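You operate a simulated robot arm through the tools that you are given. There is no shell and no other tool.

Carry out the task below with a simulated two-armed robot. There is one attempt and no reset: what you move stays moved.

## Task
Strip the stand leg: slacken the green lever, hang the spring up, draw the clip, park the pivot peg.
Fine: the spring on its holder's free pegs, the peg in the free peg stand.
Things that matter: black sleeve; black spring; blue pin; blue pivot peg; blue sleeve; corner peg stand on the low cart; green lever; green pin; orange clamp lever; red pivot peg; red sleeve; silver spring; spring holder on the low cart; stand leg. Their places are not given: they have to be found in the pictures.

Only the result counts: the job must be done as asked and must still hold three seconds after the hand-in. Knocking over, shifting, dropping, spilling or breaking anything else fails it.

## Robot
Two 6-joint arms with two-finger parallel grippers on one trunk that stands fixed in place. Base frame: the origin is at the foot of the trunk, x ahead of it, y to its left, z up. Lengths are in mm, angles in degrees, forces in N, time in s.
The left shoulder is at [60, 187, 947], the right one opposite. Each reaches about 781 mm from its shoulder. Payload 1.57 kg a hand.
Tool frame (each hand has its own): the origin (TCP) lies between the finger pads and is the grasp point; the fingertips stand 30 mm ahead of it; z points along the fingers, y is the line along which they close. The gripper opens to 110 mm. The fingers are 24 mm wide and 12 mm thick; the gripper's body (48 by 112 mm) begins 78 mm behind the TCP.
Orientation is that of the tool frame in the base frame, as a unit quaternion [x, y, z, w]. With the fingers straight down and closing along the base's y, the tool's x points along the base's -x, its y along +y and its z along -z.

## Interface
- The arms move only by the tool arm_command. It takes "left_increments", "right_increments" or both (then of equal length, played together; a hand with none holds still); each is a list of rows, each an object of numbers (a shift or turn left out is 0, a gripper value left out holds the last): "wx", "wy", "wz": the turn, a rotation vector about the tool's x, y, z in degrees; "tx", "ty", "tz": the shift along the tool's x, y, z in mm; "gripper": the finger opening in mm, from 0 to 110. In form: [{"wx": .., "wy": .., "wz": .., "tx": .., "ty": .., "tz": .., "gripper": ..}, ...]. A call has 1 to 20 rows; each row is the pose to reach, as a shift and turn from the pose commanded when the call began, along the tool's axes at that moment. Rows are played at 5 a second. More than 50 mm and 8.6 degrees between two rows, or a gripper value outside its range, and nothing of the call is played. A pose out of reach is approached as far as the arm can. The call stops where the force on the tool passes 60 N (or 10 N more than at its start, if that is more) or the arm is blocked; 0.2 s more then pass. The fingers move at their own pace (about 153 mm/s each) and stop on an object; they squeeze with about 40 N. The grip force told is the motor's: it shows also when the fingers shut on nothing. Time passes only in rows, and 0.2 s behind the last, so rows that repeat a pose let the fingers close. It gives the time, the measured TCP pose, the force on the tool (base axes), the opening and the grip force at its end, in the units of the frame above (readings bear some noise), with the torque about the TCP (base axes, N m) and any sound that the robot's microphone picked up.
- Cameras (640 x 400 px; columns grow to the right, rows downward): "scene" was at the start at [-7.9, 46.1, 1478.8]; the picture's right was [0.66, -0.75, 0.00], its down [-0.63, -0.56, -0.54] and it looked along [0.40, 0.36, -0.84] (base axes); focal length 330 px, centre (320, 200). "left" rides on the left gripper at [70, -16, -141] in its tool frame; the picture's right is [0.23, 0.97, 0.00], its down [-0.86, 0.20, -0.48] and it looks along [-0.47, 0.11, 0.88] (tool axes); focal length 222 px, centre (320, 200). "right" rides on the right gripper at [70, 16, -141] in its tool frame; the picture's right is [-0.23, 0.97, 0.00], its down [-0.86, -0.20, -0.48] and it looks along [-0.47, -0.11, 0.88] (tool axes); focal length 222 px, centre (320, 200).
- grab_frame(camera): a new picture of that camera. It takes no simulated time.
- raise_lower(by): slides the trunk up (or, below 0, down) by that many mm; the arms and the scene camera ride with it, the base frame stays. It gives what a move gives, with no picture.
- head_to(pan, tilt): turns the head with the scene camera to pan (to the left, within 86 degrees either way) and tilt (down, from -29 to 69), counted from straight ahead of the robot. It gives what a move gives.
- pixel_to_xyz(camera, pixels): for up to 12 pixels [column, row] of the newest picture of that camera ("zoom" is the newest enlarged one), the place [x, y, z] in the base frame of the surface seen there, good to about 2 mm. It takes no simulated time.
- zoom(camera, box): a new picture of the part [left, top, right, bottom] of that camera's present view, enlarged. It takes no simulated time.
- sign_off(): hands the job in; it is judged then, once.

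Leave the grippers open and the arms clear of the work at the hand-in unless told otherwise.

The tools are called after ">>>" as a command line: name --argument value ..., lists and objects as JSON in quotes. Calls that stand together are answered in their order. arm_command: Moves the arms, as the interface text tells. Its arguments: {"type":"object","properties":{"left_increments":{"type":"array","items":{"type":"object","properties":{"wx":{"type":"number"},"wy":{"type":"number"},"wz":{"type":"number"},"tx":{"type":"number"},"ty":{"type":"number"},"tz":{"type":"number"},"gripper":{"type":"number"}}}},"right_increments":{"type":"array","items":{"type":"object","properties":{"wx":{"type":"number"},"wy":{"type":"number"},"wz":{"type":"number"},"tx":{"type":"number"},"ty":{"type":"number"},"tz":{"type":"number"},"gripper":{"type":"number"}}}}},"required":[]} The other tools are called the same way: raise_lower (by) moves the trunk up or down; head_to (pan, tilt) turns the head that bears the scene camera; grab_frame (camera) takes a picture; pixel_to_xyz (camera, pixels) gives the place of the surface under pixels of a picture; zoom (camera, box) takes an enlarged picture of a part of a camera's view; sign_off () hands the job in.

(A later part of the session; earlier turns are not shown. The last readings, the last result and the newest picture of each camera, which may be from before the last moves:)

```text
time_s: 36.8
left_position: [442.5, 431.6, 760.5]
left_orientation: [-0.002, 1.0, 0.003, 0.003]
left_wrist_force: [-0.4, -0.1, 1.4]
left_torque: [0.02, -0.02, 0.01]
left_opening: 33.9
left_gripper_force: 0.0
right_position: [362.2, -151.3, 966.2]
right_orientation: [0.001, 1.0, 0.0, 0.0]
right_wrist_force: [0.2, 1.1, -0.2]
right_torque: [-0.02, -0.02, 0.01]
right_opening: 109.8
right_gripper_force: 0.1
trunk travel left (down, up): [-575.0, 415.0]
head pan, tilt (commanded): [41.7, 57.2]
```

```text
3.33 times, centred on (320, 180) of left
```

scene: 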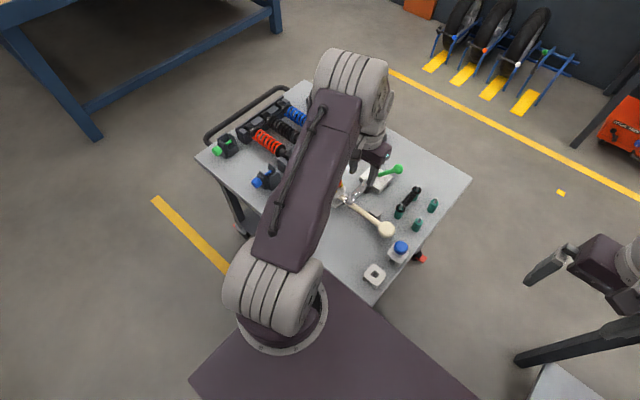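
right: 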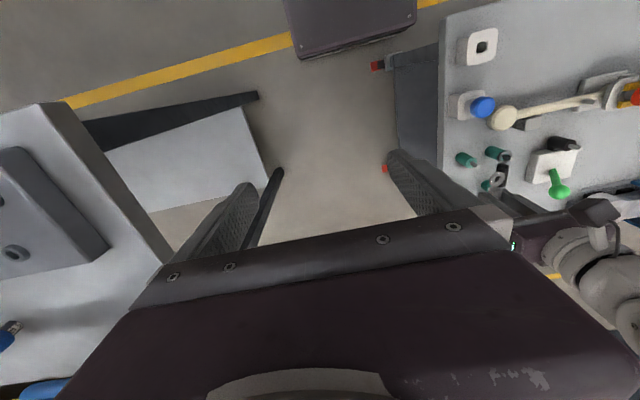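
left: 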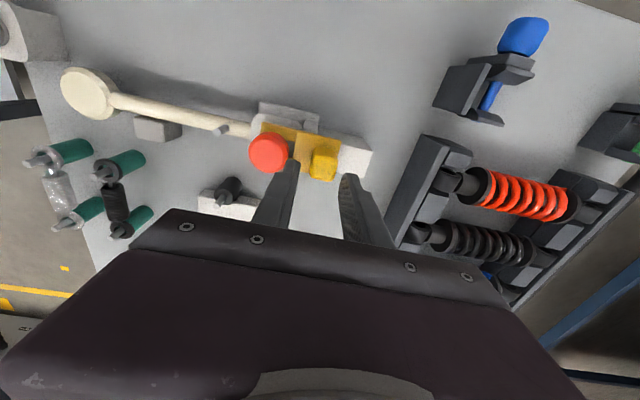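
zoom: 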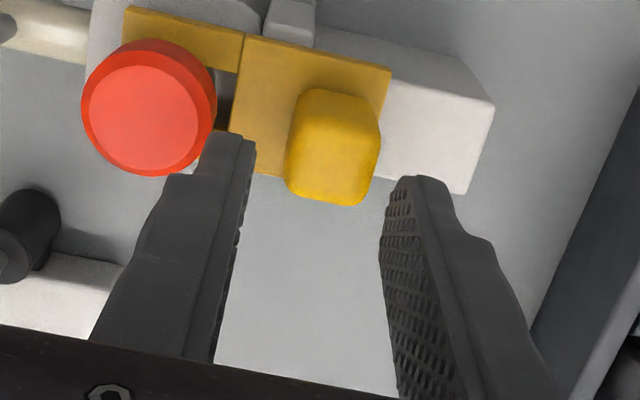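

The fingers line up on either side of the knob. I'll shift +2 mm in y and -3 mm in x and descend to z≈725.

>>> arm_command --left_increments '[{"tx": 3, "ty": 2, "tz": 10}, {"tx": 3, "ty": 2, "tz": 24}, {"tx": 3, "ty": 2, "tz": 35}, {"tx": 3, "ty": 2, "tz": 35}]'

>>> zoom --camera "left" --box '[230, 120, 410, 240]'

```text
time_s: 37.8
left_position: [438.7, 432.9, 726.4]
left_orientation: [-0.001, 1.0, 0.002, 0.003]
left_wrist_force: [-0.1, 0.6, 0.2]
left_torque: [-0.01, 0.0, 0.01]
left_opening: 34.0
left_gripper_force: 0.1
right_position: [363.7, -150.4, 966.6]
right_orientation: [0.002, 1.0, -0.001, 0.0]
right_wrist_force: [-0.1, 0.3, -0.5]
right_torque: [0.0, 0.0, -0.04]
right_opening: 109.9
right_gripper_force: 0.0
trunk travel left (down, up): [-575.0, 415.0]
head pan, tilt (commanded): [41.7, 57.2]
```

```text
3.33 times, centred on (320, 180) of left
```

zoom: 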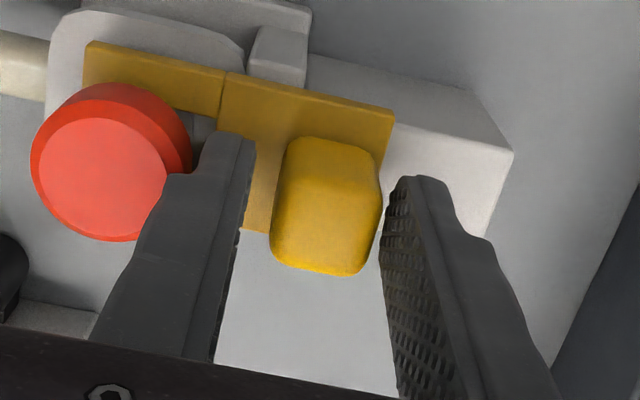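

The knob is between the pads. I'll close the grip on it.

>>> arm_command --left_increments '[{"gripper": 20}, {"gripper": 12}, {"gripper": 12}]'

>>> zoom --camera "left" --box '[230, 120, 410, 240]'

```text
time_s: 38.6
left_position: [438.9, 434.8, 726.4]
left_orientation: [-0.001, 1.0, 0.001, 0.002]
left_wrist_force: [-0.2, 7.7, 2.0]
left_torque: [-0.06, -0.01, -0.22]
left_opening: 23.5
left_gripper_force: 36.4
right_position: [362.6, -149.2, 966.9]
right_orientation: [0.002, 1.0, -0.001, 0.0]
right_wrist_force: [-0.2, -0.5, -0.1]
right_torque: [0.01, 0.02, -0.01]
right_opening: 109.8
right_gripper_force: 0.1
trunk travel left (down, up): [-575.0, 415.0]
head pan, tilt (commanded): [41.7, 57.2]
```

```text
3.33 times, centred on (320, 180) of left
```

zoom: 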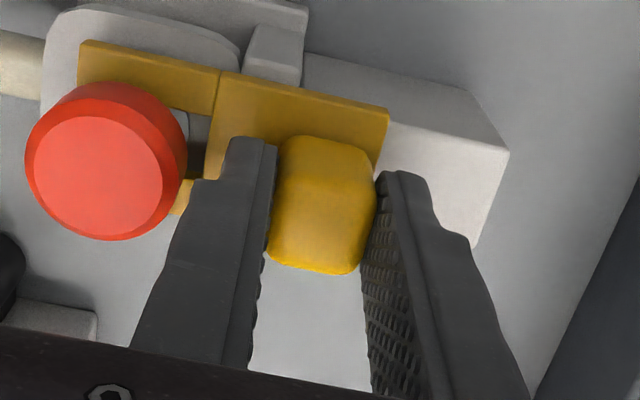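

The knob is gripped (23.5 mm, 36 N). I'll pull along +y in small steps and watch the force and the sound.

>>> arm_command --left_increments '[{"ty": 4}, {"ty": 8}, {"ty": 12}, {"ty": 16}, {"ty": 20}, {"ty": 20}]'

>>> zoom --camera "left" --box '[200, 100, 440, 240]'

```text
time_s: 40.0
left_position: [440.2, 454.9, 726.4]
left_orientation: [-0.002, 1.0, 0.002, 0.003]
left_wrist_force: [3.9, -1.6, -4.8]
left_torque: [-0.38, -0.47, -0.26]
left_opening: 24.0
left_gripper_force: 36.1
right_position: [363.2, -150.8, 966.0]
right_orientation: [0.001, 1.0, 0.0, 0.0]
right_wrist_force: [0.6, -0.1, -0.3]
right_torque: [0.01, 0.02, 0.01]
right_opening: 110.0
right_gripper_force: 0.1
trunk travel left (down, up): [-575.0, 415.0]
head pan, tilt (commanded): [41.7, 57.2]
```

```text
2.67 times, centred on (320, 170) of left
```

zoom: 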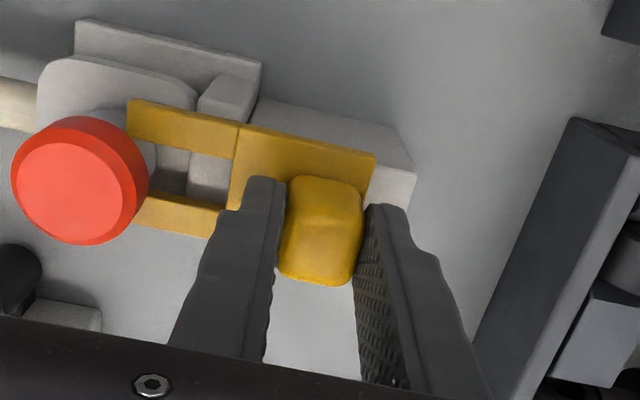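

The clip slid 20 mm with almost no force. I'll check how far the rack bar is from the +y finger before pulling on.

>>> pixel_to_xyz --camera "zoom" --pixels '[[575, 125], [530, 220], [480, 330], [600, 170], [545, 330], [625, 60], [400, 170], [370, 155]]'

```text
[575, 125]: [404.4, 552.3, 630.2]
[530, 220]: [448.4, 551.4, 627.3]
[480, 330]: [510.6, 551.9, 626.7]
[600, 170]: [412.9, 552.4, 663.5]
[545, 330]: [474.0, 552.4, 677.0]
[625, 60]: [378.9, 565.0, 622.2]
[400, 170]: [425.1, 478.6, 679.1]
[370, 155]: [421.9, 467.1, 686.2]
```

The rack begins at y≈552, so there is room. I'll pull another 22 mm so the fork clears the peg fully.

>>> arm_command --left_increments '[{"ty": 5}, {"ty": 10}, {"ty": 15}, {"ty": 20}, {"ty": 22}, {"ty": 22}]'

>>> zoom --camera "left" --box '[200, 100, 440, 240]'

```text
time_s: 41.4
left_position: [438.3, 468.6, 727.4]
left_orientation: [-0.002, 1.0, 0.0, -0.002]
left_wrist_force: [9.9, -49.7, -17.6]
left_torque: [-0.65, -0.23, -0.34]
left_opening: 23.8
left_gripper_force: 36.3
right_position: [365.1, -154.3, 965.4]
right_orientation: [0.002, 1.0, 0.002, -0.002]
right_wrist_force: [-0.7, -0.6, -0.3]
right_torque: [0.01, 0.0, 0.0]
right_opening: 110.1
right_gripper_force: 0.2
trunk travel left (down, up): [-575.0, 415.0]
head pan, tilt (commanded): [41.7, 57.2]
```

```text
2.67 times, centred on (320, 170) of left
```

zoom: 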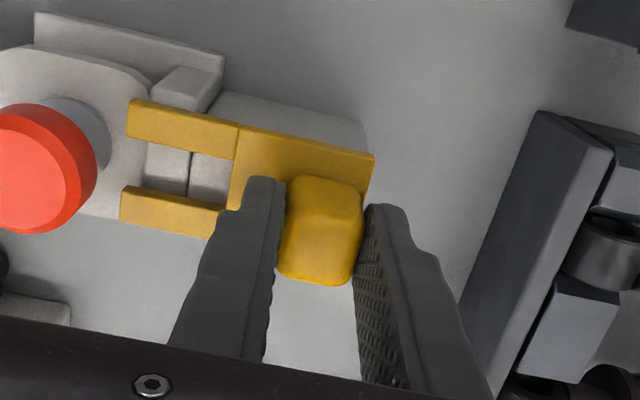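

The clip hit its end stop at y≈468.6 (34 mm drawn), and the fork tips are now at y≈406, clear of the cap. I'll ease the pull off, open, and rise.

>>> arm_command --left_increments '[{"ty": -4}, {"ty": -7.5}, {"ty": -7.5, "gripper": 34}, {"ty": -7.5, "gripper": 34}, {"ty": -7.5, "tz": -20, "gripper": 34}, {"ty": -7.5, "tz": -60, "gripper": 44}, {"ty": -7.5, "tz": -100, "gripper": 44}, {"ty": -7.5, "tz": -100, "gripper": 44}]'

>>> grab_frame --camera "left"

>>> zoom --camera "left" --box '[210, 80, 370, 200]'

```text
time_s: 43.2
left_position: [439.7, 468.9, 826.8]
left_orientation: [-0.002, 1.0, 0.002, 0.002]
left_wrist_force: [0.1, -0.8, 0.4]
left_torque: [-0.01, -0.01, -0.01]
left_opening: 43.9
left_gripper_force: 0.1
right_position: [362.0, -150.6, 967.9]
right_orientation: [0.001, 1.0, 0.0, -0.001]
right_wrist_force: [0.3, -0.1, 0.2]
right_torque: [-0.04, 0.0, -0.01]
right_opening: 109.9
right_gripper_force: 0.0
trunk travel left (down, up): [-575.0, 415.0]
head pan, tilt (commanded): [41.7, 57.2]
```

```text
taken
```

left: 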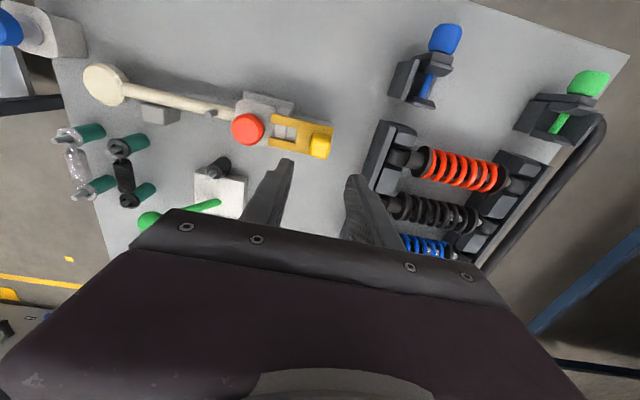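

```text
3.33 times, centred on (290, 140) of left
```

zoom: 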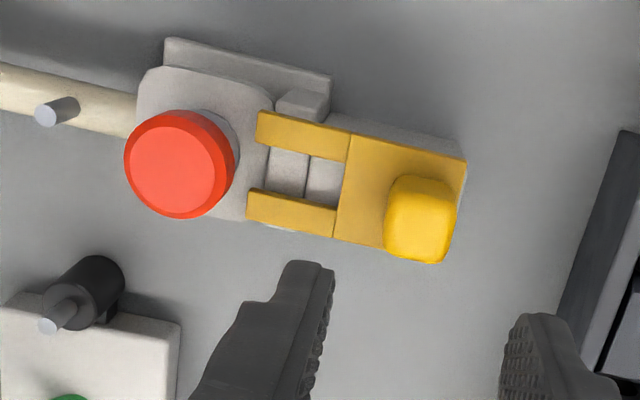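

The clip is fully drawn and the fork is clear of the peg. Before lifting the peg, I'll study the free stand and the parked blue peg from the scene and right cameras.

>>> zoom --camera "scene" --box '[350, 230, 430, 290]'

>>> pixel_to_xyz --camera "scene" --pixels '[[374, 274], [374, 266], [366, 273], [383, 275], [375, 283], [400, 247], [400, 240], [392, 252], [408, 250], [395, 256], [398, 260], [388, 253]]'

>>> zoom --camera "right" --box '[440, 20, 540, 140]'

```text
6.67 times, centred on (390, 260) of scene
```

zoom: 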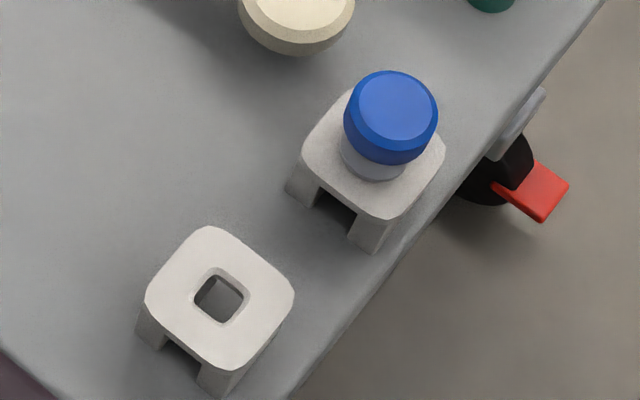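

```text
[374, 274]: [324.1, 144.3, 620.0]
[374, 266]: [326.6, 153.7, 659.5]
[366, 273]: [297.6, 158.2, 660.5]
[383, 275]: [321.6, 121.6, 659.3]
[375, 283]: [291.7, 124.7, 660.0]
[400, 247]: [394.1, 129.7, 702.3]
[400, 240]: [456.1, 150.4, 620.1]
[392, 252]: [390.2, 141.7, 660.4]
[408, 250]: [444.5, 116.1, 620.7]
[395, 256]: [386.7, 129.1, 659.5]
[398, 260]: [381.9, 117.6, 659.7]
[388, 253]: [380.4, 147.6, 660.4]
```

```text
3.33 times, centred on (490, 80) of right
```

zoom: 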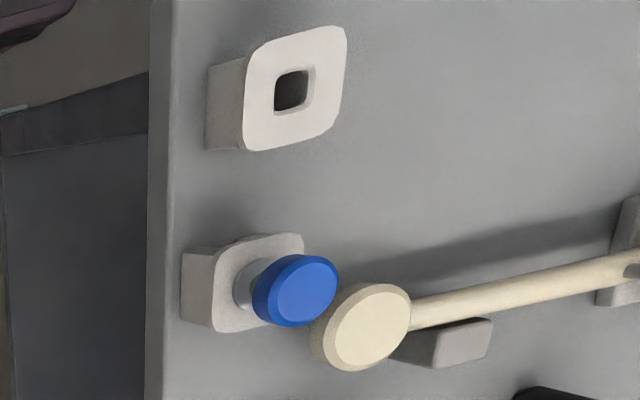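

The stand's top is at z≈660 and has a bevelled square hole. The blue peg's head stands 42 mm above its stand, as the red one does above the leg boss at 674. I'll measure the stand's hole corners to find its place and yaw.

>>> zoom --camera "scene" --box '[358, 262, 390, 288]'

```text
15.38 times, centred on (374, 275) of scene
```

zoom: 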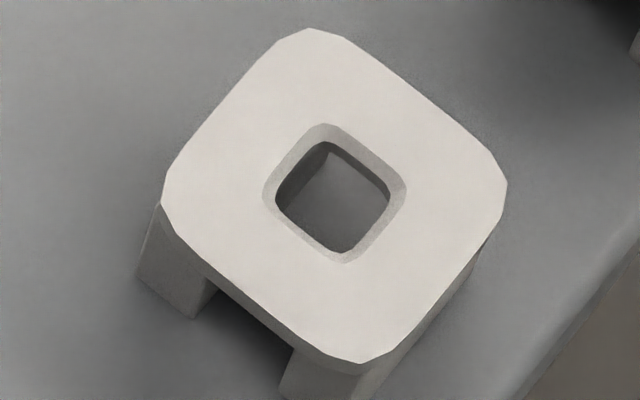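

>>> pixel_to_xyz --camera "zoom" --pixels '[[235, 90], [180, 150], [430, 90], [380, 55], [490, 245], [430, 315], [320, 345], [220, 275], [322, 120], [264, 192], [408, 188], [345, 264]]'

>>> pixel_to_xyz --camera "zoom" --pixels '[[290, 155], [370, 150], [300, 235], [385, 225], [325, 45], [178, 190], [492, 195], [355, 350], [275, 175], [395, 200], [310, 130], [350, 255]]'

```text
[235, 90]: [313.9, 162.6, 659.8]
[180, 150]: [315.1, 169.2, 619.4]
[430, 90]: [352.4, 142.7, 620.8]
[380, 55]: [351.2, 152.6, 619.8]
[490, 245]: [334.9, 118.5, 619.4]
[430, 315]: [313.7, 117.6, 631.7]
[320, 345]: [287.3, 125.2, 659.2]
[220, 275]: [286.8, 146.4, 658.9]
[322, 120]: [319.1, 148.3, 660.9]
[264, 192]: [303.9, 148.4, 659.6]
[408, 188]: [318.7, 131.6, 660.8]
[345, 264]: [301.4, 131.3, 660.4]
```

```text
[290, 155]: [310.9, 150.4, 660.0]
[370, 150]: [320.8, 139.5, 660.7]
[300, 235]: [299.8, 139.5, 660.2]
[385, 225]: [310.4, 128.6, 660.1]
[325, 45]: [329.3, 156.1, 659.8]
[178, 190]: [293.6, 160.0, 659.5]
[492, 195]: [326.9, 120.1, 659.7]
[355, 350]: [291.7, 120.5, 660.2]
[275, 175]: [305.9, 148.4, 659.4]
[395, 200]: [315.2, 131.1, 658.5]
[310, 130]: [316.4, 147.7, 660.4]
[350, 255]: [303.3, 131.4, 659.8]
```

The hole is axis-aligned and centred at about (310.4,139.6). Now I'll move over the red cap (440,384.5), hover at z≈775, and check alignment.

>>> arm_command --left_increments '[{"ty": -42}, {"ty": -84}, {"ty": -84, "tz": 25}, {"ty": -84, "tz": 52}, {"ty": -84, "tz": 52}]'

>>> grab_frame --camera "left"

>>> zoom --camera "left" --box '[230, 100, 410, 220]'

```text
time_s: 44.4
left_position: [440.0, 386.1, 773.1]
left_orientation: [-0.002, 1.0, 0.001, 0.003]
left_wrist_force: [0.9, -0.6, -0.1]
left_torque: [-0.04, 0.02, -0.02]
left_opening: 44.1
left_gripper_force: 0.1
right_position: [361.9, -151.5, 966.6]
right_orientation: [0.001, 1.0, -0.001, 0.0]
right_wrist_force: [0.2, 0.1, 0.4]
right_torque: [0.0, -0.01, -0.02]
right_opening: 109.8
right_gripper_force: 0.0
trunk travel left (down, up): [-575.0, 415.0]
head pan, tilt (commanded): [41.7, 57.2]
```

```text
taken
```

left: 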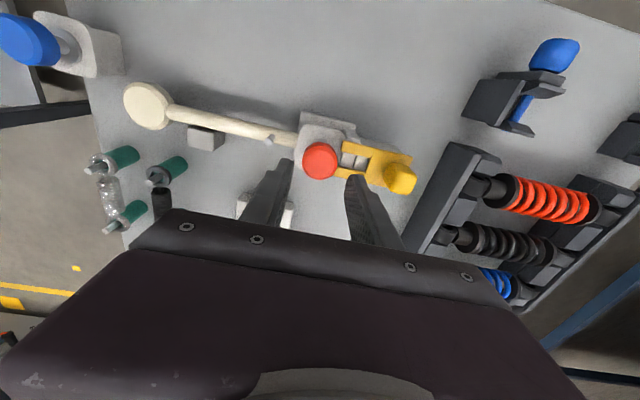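

```text
3.33 times, centred on (320, 160) of left
```

zoom: 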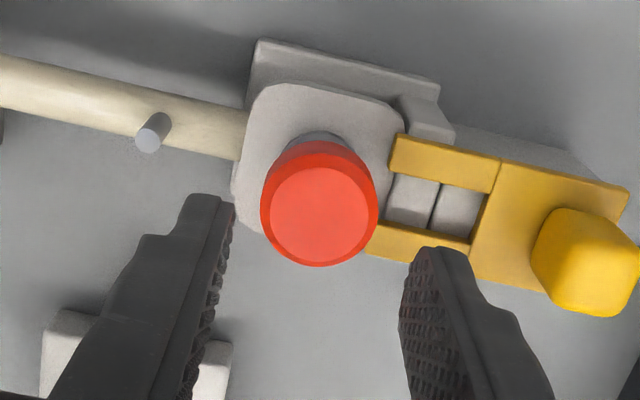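

I'll measure the cap's rim in this view.

>>> pixel_to_xyz --camera "zoom" --pixels '[[272, 215], [366, 215], [318, 172], [318, 258], [320, 215], [318, 150], [318, 137], [300, 140], [390, 245], [480, 255], [395, 170], [585, 250]]'

```text
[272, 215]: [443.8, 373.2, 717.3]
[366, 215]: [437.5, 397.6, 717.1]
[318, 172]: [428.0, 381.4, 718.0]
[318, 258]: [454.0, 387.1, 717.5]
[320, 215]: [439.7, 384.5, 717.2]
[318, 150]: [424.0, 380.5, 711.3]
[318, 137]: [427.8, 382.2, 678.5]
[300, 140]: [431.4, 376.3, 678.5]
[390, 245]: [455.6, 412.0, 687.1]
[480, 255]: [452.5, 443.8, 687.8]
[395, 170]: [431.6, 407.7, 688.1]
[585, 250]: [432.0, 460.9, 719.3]
```

Cap centre ≈(440.8,384.8). I'll descend 49 mm so the tips stop at about z 694 (above the fork at 688), then close on the cap.

>>> arm_command --left_increments '[{"tx": -0.8, "ty": -1.3, "tz": 20}, {"tx": -0.8, "ty": -1.3, "tz": 38}, {"tx": -0.8, "ty": -1.3, "tz": 49}, {"tx": -0.8, "ty": -1.3, "tz": 49}, {"tx": -0.8, "ty": -1.3, "tz": 49, "gripper": 24}, {"tx": -0.8, "ty": -1.3, "tz": 49, "gripper": 16}, {"tx": -0.8, "ty": -1.3, "tz": 49, "gripper": 16}]'

>>> zoom --camera "left" --box '[230, 100, 410, 240]'

```text
time_s: 46.0
left_position: [439.9, 386.1, 724.3]
left_orientation: [0.0, 1.0, 0.002, 0.003]
left_wrist_force: [-0.2, -0.6, -0.3]
left_torque: [-0.01, 0.01, -0.01]
left_opening: 32.3
left_gripper_force: 40.8
right_position: [363.0, -151.0, 966.5]
right_orientation: [0.002, 1.0, 0.0, 0.0]
right_wrist_force: [0.4, -0.5, 0.3]
right_torque: [0.0, 0.01, 0.0]
right_opening: 109.9
right_gripper_force: 0.1
trunk travel left (down, up): [-575.0, 415.0]
head pan, tilt (commanded): [41.7, 57.2]
```

```text
2.86 times, centred on (320, 170) of left
```

zoom: 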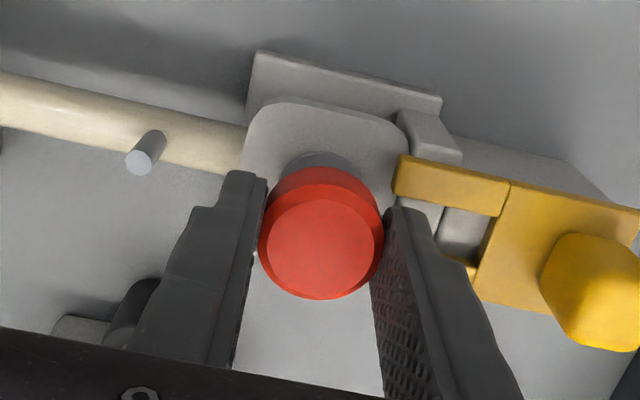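

The cap is gripped (32 mm, 41 N). I'll lift 10 mm slowly and check the force.

>>> arm_command --left_increments '[{"tz": -3}, {"tz": -6}, {"tz": -10}, {"tz": -10}]'

>>> zoom --camera "left" --box '[230, 100, 410, 240]'

>>> zoom --camera "right" --box '[540, 60, 640, 140]'

```text
time_s: 47.0
left_position: [438.8, 385.1, 735.3]
left_orientation: [-0.001, 1.0, 0.001, 0.001]
left_wrist_force: [-0.6, 0.5, 0.1]
left_torque: [0.04, 0.0, -0.01]
left_opening: 32.3
left_gripper_force: 39.7
right_position: [362.0, -150.7, 966.5]
right_orientation: [0.002, 1.0, 0.0, 0.0]
right_wrist_force: [0.0, -0.7, -0.5]
right_torque: [-0.01, 0.02, 0.0]
right_opening: 109.9
right_gripper_force: 0.1
trunk travel left (down, up): [-575.0, 415.0]
head pan, tilt (commanded): [41.7, 57.2]
```

```text
2.86 times, centred on (320, 170) of left
```

zoom: 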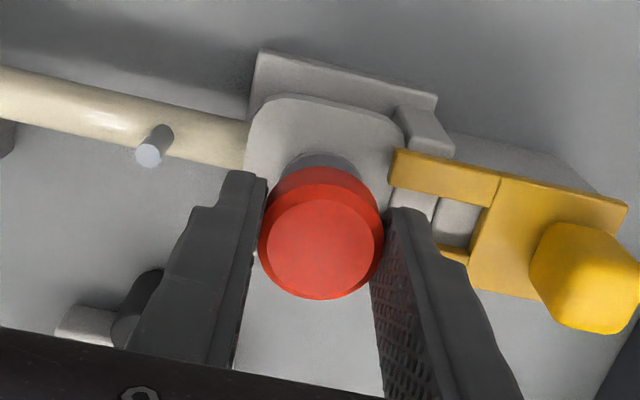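

```text
5.00 times, centred on (590, 100) of right
```

zoom: 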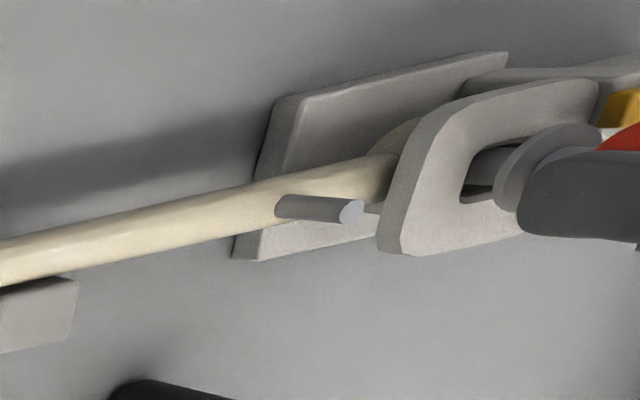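

The peg rises freely, with a thinner shaft showing below its flange. I'll lift another 60 mm to draw it right out, then look at the shaft's shape and length.

>>> arm_command --left_increments '[{"tz": -10}, {"tz": -20}, {"tz": -30}, {"tz": -42}, {"tz": -60}, {"tz": -60}]'

>>> zoom --camera "left" --box '[230, 80, 410, 240]'

>>> zoom --camera "right" --box '[540, 60, 640, 140]'

>>> zoom --camera "scene" --box '[300, 130, 420, 240]'

```text
time_s: 48.4
left_position: [438.7, 385.0, 794.5]
left_orientation: [-0.001, 1.0, 0.001, 0.002]
left_wrist_force: [-0.2, 0.6, -0.5]
left_torque: [-0.03, -0.01, 0.02]
left_opening: 32.4
left_gripper_force: 39.8
right_position: [362.5, -150.0, 966.0]
right_orientation: [0.002, 1.0, 0.0, 0.0]
right_wrist_force: [0.4, 0.0, 0.0]
right_torque: [-0.03, 0.02, -0.02]
right_opening: 110.1
right_gripper_force: 0.0
trunk travel left (down, up): [-575.0, 415.0]
head pan, tilt (commanded): [41.7, 57.2]
```

```text
2.50 times, centred on (320, 160) of left
```

zoom: 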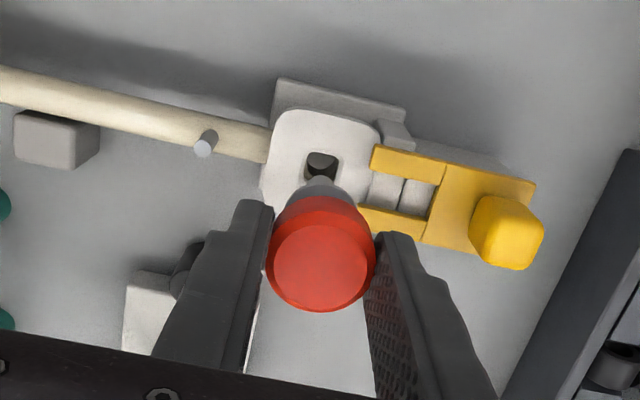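

```text
5.00 times, centred on (590, 100) of right
```

zoom: 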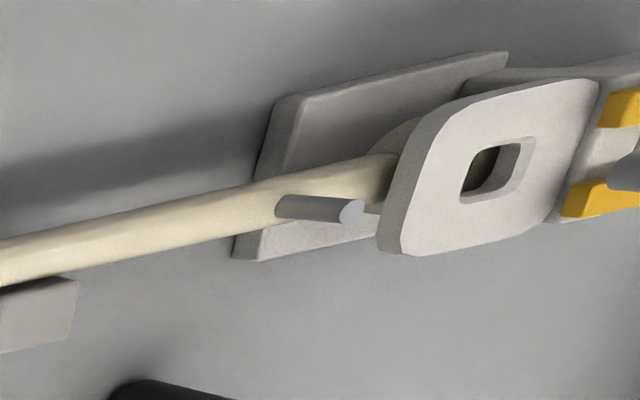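

```text
3.64 times, centred on (360, 185) of scene
```

zoom: 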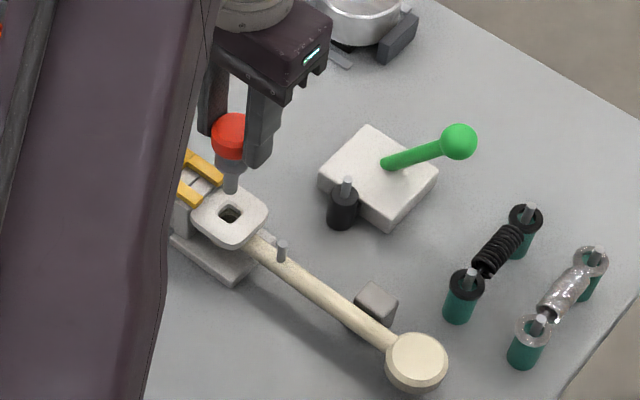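

The peg is free and the leg stays in place. I'll enlarge the peg in the scene view to see the shaft and its tip.

>>> zoom --camera "scene" --box '[310, 155, 350, 185]'

>>> pixel_to_xyz --camera "scene" --pixels '[[324, 181], [324, 178], [324, 174], [325, 171], [323, 183]]'

>>> zoom --camera "left" --box '[300, 130, 350, 160]'

```text
13.33 times, centred on (330, 170) of scene
```

zoom: 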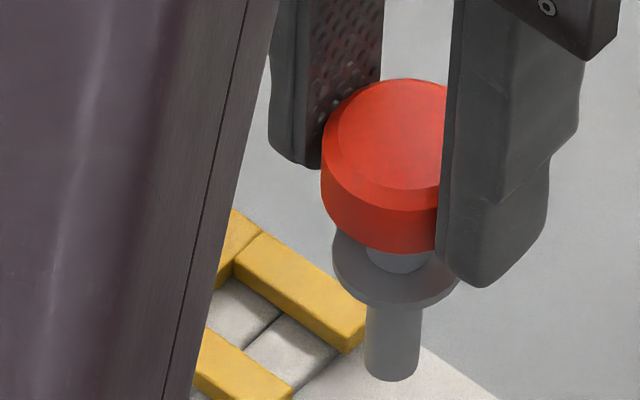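

```text
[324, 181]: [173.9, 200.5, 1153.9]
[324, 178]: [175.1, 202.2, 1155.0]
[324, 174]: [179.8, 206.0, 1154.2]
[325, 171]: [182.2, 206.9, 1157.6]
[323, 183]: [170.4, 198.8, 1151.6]
```

```text
12.80 times, centred on (325, 145) of left
```

zoom: 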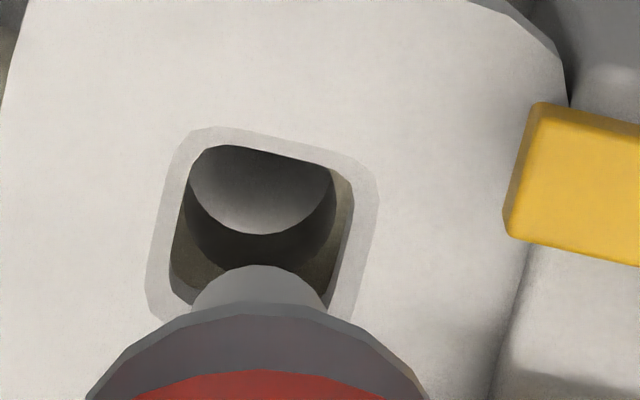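

The shaft is round, so yaw does not matter. I'll measure its tip position from the scene zoom.

>>> zoom --camera "scene" --box '[310, 155, 350, 185]'

>>> pixel_to_xyz --camera "zoom" --pixels '[[392, 372], [370, 368], [415, 368], [392, 340], [372, 330], [415, 330], [392, 295], [345, 270], [450, 290], [380, 150], [330, 170], [375, 235]]'

```text
13.33 times, centred on (330, 170) of scene
```

zoom: 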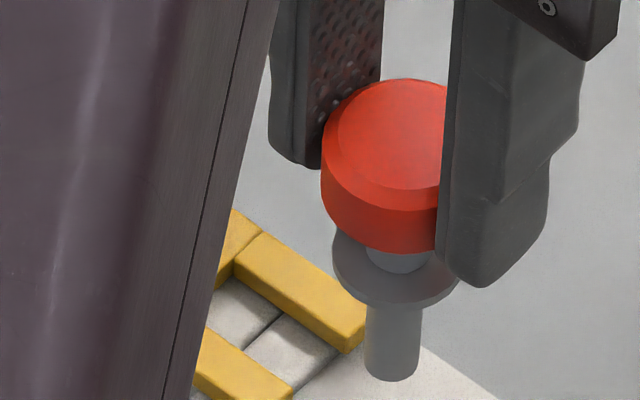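

```text
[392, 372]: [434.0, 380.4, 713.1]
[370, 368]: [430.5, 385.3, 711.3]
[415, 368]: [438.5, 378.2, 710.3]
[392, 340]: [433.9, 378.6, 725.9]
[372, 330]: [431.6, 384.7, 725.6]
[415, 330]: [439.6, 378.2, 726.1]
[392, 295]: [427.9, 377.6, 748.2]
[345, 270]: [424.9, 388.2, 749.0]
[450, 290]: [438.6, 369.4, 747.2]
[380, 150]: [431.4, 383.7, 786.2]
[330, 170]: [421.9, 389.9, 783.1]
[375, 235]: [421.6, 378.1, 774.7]
```

The shaft's bottom is at z≈709.5, 35 mm below the flange, and it is about 13 mm thick. I'll first move the peg back to x≈310 over the empty cart area, then toward -y, keeping clear of the blue peg.

>>> arm_command --left_increments '[{"tz": -15}, {"tz": -20, "tx": 40}, {"tz": -20, "tx": 84}, {"tz": -20, "tx": 128}, {"tz": -20, "tx": 128, "ty": -40}, {"tz": -20, "tx": 128, "ty": -84}, {"tz": -20, "tx": 128, "ty": -128}, {"tz": -20, "tx": 128, "ty": -128}]'

>>> grab_frame --camera "left"

>>> grab_frame --camera "scene"

```text
time_s: 50.2
left_position: [309.1, 255.3, 814.0]
left_orientation: [-0.002, 1.0, 0.001, 0.002]
left_wrist_force: [0.3, 0.4, -0.1]
left_torque: [-0.01, 0.04, 0.01]
left_opening: 32.6
left_gripper_force: 40.2
right_position: [363.2, -150.2, 966.5]
right_orientation: [0.002, 1.0, -0.001, 0.0]
right_wrist_force: [0.4, 0.1, 0.2]
right_torque: [-0.04, 0.0, -0.01]
right_opening: 109.9
right_gripper_force: 0.1
trunk travel left (down, up): [-575.0, 415.0]
head pan, tilt (commanded): [41.7, 57.2]
```

```text
taken
```

left: 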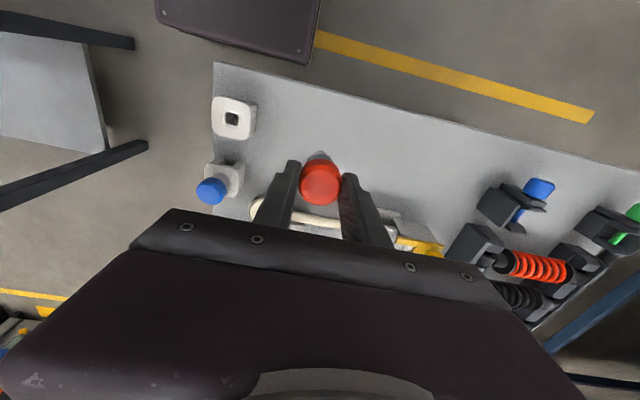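

```text
taken
```

scene: 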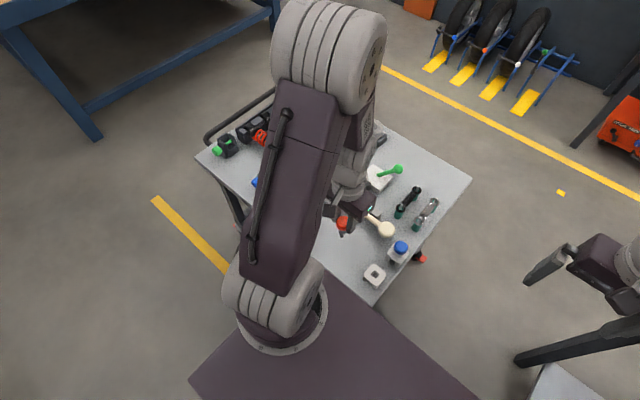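

The peg is over the empty area. I'll continue to y≈140, hovering above the free stand.

>>> arm_command --left_increments '[{"ty": -40}, {"ty": -80}, {"ty": -115}, {"ty": -115}]'

>>> grab_frame --camera "left"

>>> grab_frame --camera "scene"

>>> zoom --camera "left" --box '[250, 110, 390, 220]'

>>> zoom --camera "right" --box '[420, 0, 540, 130]'

```text
time_s: 51.2
left_position: [309.5, 140.0, 813.4]
left_orientation: [-0.002, 1.0, 0.001, 0.003]
left_wrist_force: [-0.1, 0.4, 0.1]
left_torque: [0.03, 0.01, 0.04]
left_opening: 32.6
left_gripper_force: 39.7
right_position: [361.8, -150.3, 966.4]
right_orientation: [0.001, 1.0, 0.0, 0.001]
right_wrist_force: [0.2, -0.2, 0.2]
right_torque: [0.01, 0.0, -0.03]
right_opening: 110.0
right_gripper_force: 0.1
trunk travel left (down, up): [-575.0, 415.0]
head pan, tilt (commanded): [41.7, 57.2]
```

```text
taken
```

left: 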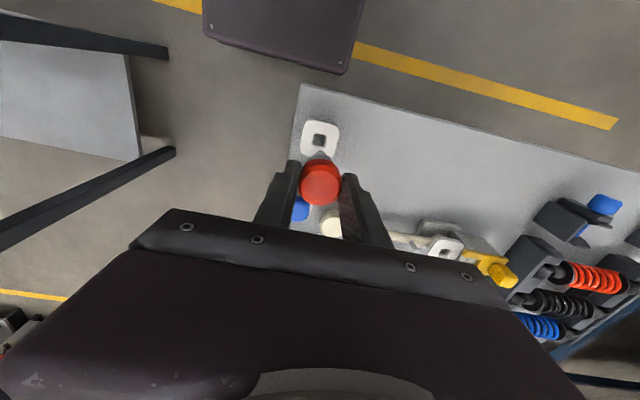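

```text
taken
```

scene: 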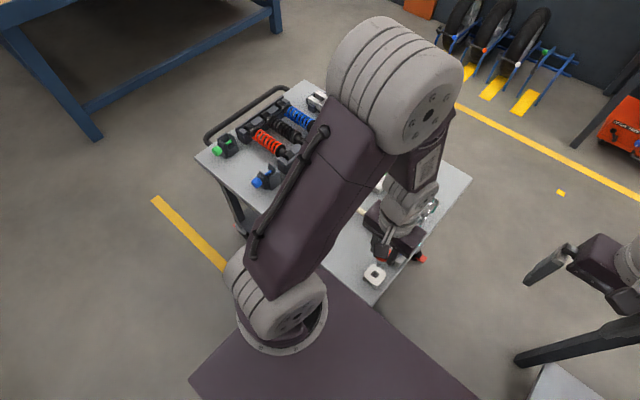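

```text
3.64 times, centred on (320, 165) of left
```

zoom: 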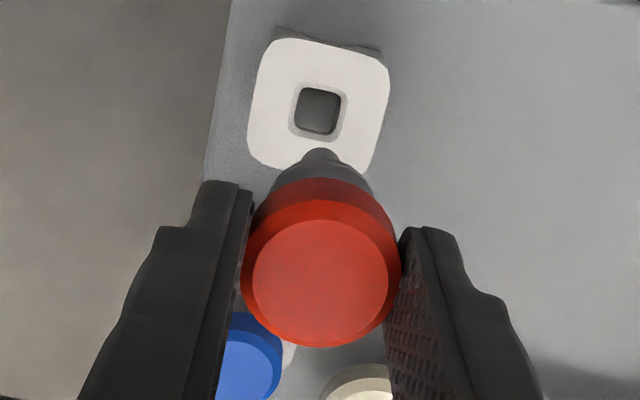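

```text
3.08 times, centred on (480, 65) of right
```

zoom: 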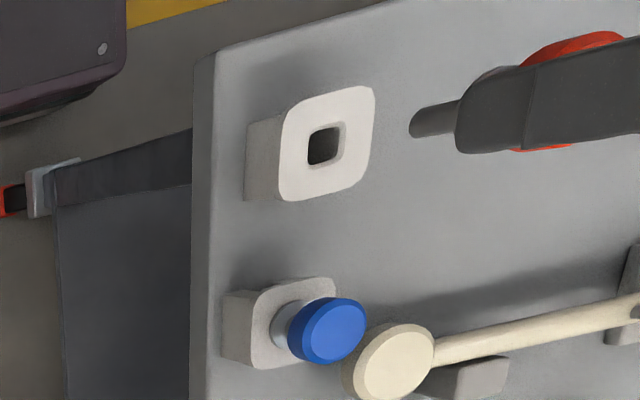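

I'll measure the hole's rim and the peg's cap in the same left view.

>>> zoom --camera "left" --box '[250, 110, 390, 220]'

>>> pixel_to_xyz --camera "zoom" --pixels '[[319, 80], [314, 142], [286, 108], [352, 115], [270, 55], [375, 65], [258, 155], [365, 165], [255, 280], [385, 280], [320, 222], [320, 340]]'

>>> pixel_to_xyz --camera "zoom" --pixels '[[320, 160], [320, 152], [305, 160], [335, 160], [320, 170], [285, 185], [360, 185], [320, 280]]'

```text
3.64 times, centred on (320, 165) of left
```

zoom: 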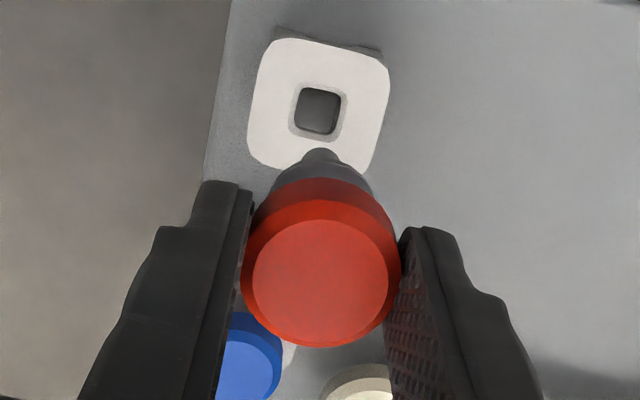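

```text
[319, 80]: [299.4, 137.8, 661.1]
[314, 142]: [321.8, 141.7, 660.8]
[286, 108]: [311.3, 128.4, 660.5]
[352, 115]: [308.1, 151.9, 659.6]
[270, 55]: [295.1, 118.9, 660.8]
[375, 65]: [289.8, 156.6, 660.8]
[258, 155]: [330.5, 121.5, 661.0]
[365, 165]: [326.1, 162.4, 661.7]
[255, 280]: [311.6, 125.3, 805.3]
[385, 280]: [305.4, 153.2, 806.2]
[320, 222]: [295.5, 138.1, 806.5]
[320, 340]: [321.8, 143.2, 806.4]
```

```text
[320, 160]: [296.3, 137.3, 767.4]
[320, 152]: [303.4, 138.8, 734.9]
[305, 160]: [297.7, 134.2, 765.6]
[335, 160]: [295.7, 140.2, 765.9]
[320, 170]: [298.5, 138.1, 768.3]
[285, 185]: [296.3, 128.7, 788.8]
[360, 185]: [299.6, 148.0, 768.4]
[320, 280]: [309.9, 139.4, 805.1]
```

Hole centre ≈(310.3,139.9) and peg centre ≈(308.6,140.0). I'll shift +1.7 mm in x and lower 62 mm so the shaft tip hovers just above the hole.

>>> arm_command --left_increments '[{"tx": -1.7, "tz": 20}, {"tx": -1.7, "tz": 40}, {"tx": -1.7, "tz": 62}, {"tx": -1.7, "tz": 62}]'

>>> zoom --camera "left" --box '[250, 110, 390, 220]'

>>> zoom --camera "right" --box '[420, 0, 540, 130]'

>>> zoom --camera "scene" --box '[350, 230, 410, 290]'

```text
time_s: 52.2
left_position: [311.3, 142.0, 752.4]
left_orientation: [-0.002, 1.0, 0.003, 0.003]
left_wrist_force: [0.6, -0.2, -1.2]
left_torque: [-0.01, -0.03, -0.04]
left_opening: 32.7
left_gripper_force: 40.0
right_position: [361.8, -150.6, 967.3]
right_orientation: [0.002, 1.0, -0.001, 0.0]
right_wrist_force: [-0.5, 0.0, -0.1]
right_torque: [-0.06, 0.0, 0.02]
right_opening: 110.0
right_gripper_force: 0.0
trunk travel left (down, up): [-575.0, 415.0]
head pan, tilt (commanded): [41.7, 57.2]
```

```text
3.64 times, centred on (320, 165) of left
```

zoom: 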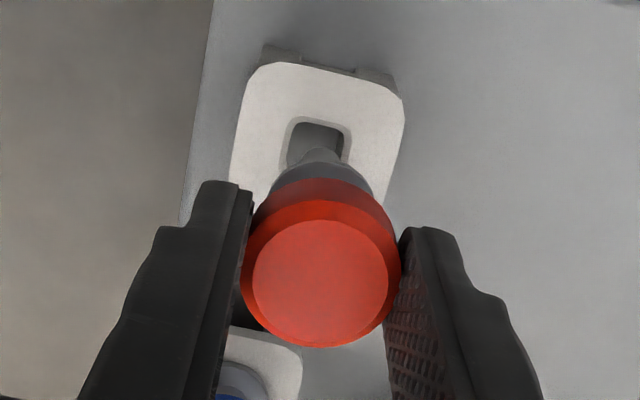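

```text
3.08 times, centred on (480, 65) of right
```

zoom: 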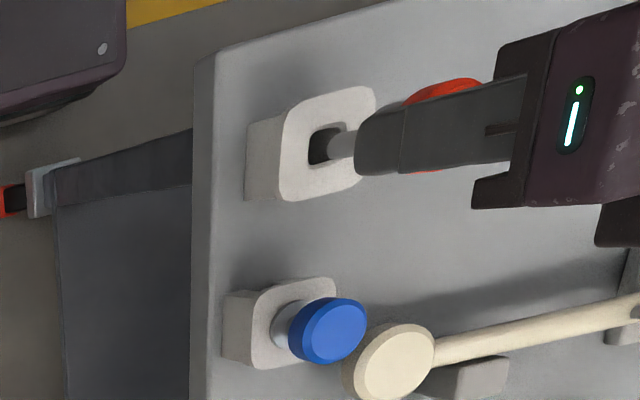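

```text
6.67 times, centred on (380, 260) of scene
```

zoom: 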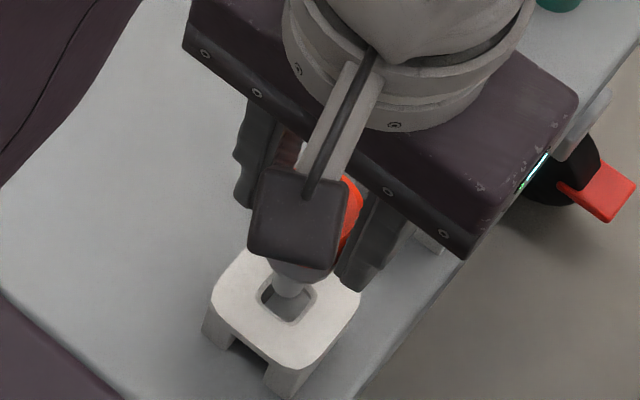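

The tip is right above the hole. I'll measure again from this closer view.

>>> zoom --camera "left" --box '[280, 130, 360, 180]'

>>> pixel_to_xyz --camera "left" --pixels '[[302, 196], [338, 196], [320, 181], [320, 212]]'

```text
8.00 times, centred on (320, 155) of left
```

zoom: 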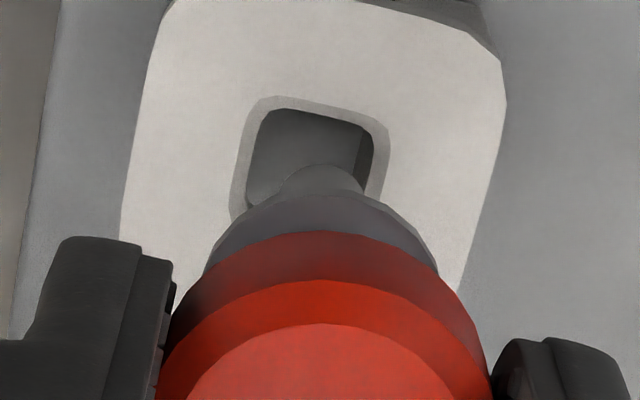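

```text
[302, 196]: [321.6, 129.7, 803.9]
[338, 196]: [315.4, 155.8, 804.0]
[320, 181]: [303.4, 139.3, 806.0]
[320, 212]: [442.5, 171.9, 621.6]
```

Those left-picture values came from an older frame. I'll query the current zoom instead.

>>> pixel_to_xyz --camera "zoom" --pixels '[[250, 110], [375, 125], [310, 98], [235, 190], [388, 150], [322, 175], [295, 185], [350, 180], [230, 230], [420, 245], [195, 330], [470, 330]]'

>>> zoom --camera "left" --box '[250, 110, 390, 220]'

>>> pixel_to_xyz --camera "zoom" --pixels '[[256, 283], [385, 283], [320, 224], [320, 342], [270, 80], [390, 100], [235, 170], [400, 150]]'

```text
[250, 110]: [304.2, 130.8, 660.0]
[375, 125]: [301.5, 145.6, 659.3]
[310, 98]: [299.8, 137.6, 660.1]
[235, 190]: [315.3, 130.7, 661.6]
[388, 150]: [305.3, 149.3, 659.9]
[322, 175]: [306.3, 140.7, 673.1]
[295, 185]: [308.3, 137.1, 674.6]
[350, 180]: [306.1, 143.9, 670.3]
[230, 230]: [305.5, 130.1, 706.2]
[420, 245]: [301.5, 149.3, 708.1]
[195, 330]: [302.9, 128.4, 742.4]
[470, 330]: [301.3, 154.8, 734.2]
```

```text
3.64 times, centred on (320, 165) of left
```

zoom: 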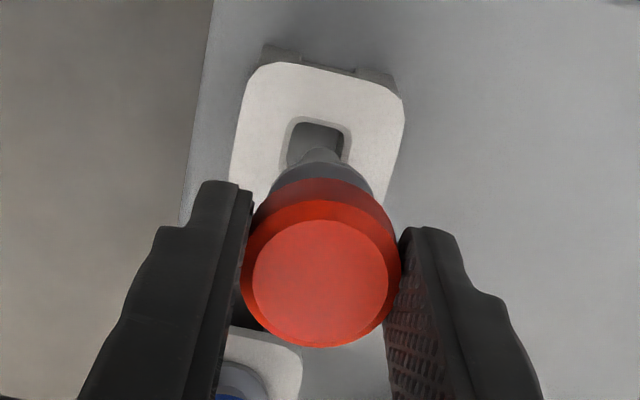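

```text
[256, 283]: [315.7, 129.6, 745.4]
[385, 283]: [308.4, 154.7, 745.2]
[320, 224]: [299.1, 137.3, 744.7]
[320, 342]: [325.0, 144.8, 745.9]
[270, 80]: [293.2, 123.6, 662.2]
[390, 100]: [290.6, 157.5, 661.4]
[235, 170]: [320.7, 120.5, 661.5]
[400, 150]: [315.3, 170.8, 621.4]
```

Cap centre ≈(312,141.6) against the hole at (310.3,139.9). I'll shift dx -1.7, dy -1.5, and lower 16 mm to enter the hole while watching the force.

>>> arm_command --left_increments '[{"tx": 1.7, "ty": -1.5}, {"tx": 1.7, "ty": -1.5, "tz": 5}, {"tx": 1.7, "ty": -1.5, "tz": 10}, {"tx": 1.7, "ty": -1.5, "tz": 16}, {"tx": 1.7, "ty": -1.5, "tz": 16}]'

>>> zoom --camera "left" --box '[270, 120, 370, 190]'

>>> zoom --camera "right" --box '[440, 10, 520, 70]'

```text
time_s: 53.4
left_position: [312.6, 138.3, 736.1]
left_orientation: [-0.001, 1.0, 0.003, 0.001]
left_wrist_force: [-0.8, 0.1, -1.2]
left_torque: [0.02, 0.06, 0.01]
left_opening: 33.0
left_gripper_force: 40.3
left hand out of reach, approached as far as the arm can: row 4
right_position: [363.1, -151.3, 967.0]
right_orientation: [0.001, 1.0, 0.0, -0.001]
right_wrist_force: [-0.4, 0.0, 0.2]
right_torque: [0.03, -0.03, 0.03]
right_opening: 109.7
right_gripper_force: 0.1
trunk travel left (down, up): [-575.0, 415.0]
head pan, tilt (commanded): [41.7, 57.2]
```

```text
5.71 times, centred on (320, 155) of left
```

zoom: 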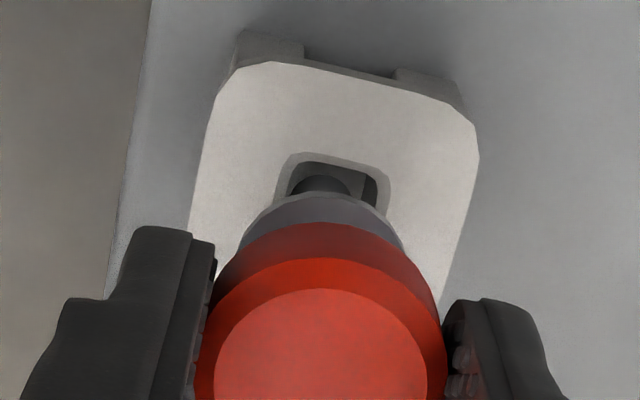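

```text
6.67 times, centred on (480, 40) of right
```

zoom: 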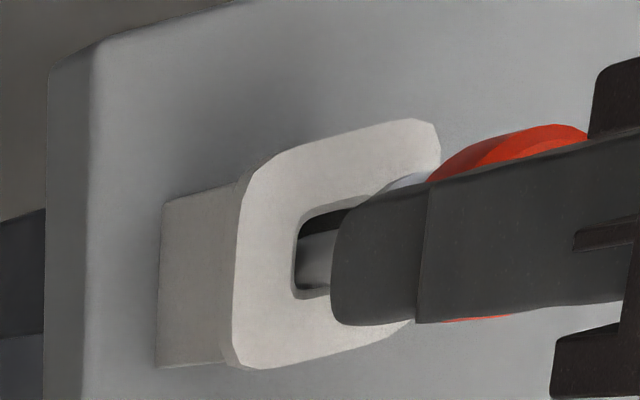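

The arm says it reached a limit near its body (row 4), but the tip is already inside the hole (bottom at about 651) with almost no force. I'll check the alignment again before going lower with the trunk.

>>> zoom --camera "left" --box '[250, 110, 390, 220]'

>>> pixel_to_xyz --camera "zoom" --pixels '[[256, 283], [385, 283], [320, 224], [320, 342], [292, 150], [365, 158], [328, 133], [320, 150], [300, 170], [345, 170]]'

```text
3.64 times, centred on (320, 165) of left
```

zoom: 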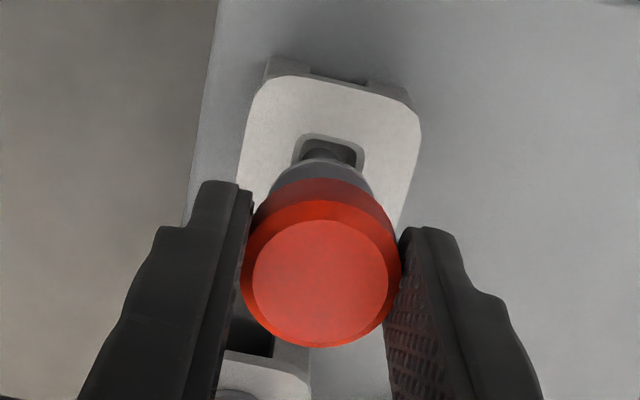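

```text
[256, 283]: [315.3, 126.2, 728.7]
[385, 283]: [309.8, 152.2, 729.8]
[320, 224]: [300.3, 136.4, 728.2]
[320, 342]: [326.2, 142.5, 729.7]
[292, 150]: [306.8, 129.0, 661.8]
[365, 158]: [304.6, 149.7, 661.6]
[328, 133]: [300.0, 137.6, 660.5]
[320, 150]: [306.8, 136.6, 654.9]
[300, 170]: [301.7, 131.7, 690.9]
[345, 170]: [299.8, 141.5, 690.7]
```

The cap's centre reads about (313,139.3), about 2.6 mm too far in x because of the arm's near-reach limit. Raising the trunk lifts the peg straight out and gives the arm more room to reach down, so I'll raise it 120 mm.

>>> raise_lower --by 120

>>> grab_frame --camera "left"

>>> grab_frame --camera "scene"

```text
time_s: 54.9
left_position: [312.1, 140.1, 855.9]
left_orientation: [-0.002, 1.0, 0.001, 0.001]
left_wrist_force: [-0.8, 0.5, -1.4]
left_torque: [0.02, 0.0, -0.02]
left_opening: 32.3
left_gripper_force: 40.4
right_position: [362.1, -149.4, 1086.3]
right_orientation: [0.002, 1.0, 0.0, 0.001]
right_wrist_force: [-0.8, -0.5, -0.3]
right_torque: [-0.01, -0.02, 0.01]
right_opening: 110.3
right_gripper_force: 0.0
trunk travel left (down, up): [-695.0, 295.0]
head pan, tilt (commanded): [41.7, 57.2]
```

```text
taken
```

left: 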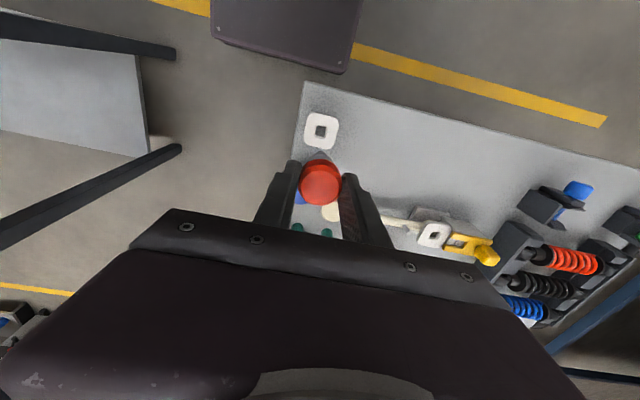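

```text
taken
```

scene: 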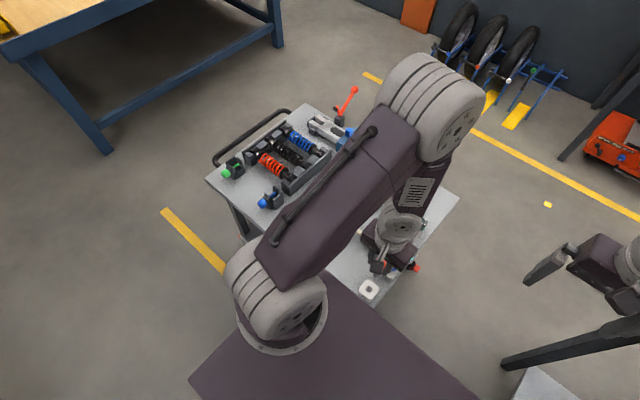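

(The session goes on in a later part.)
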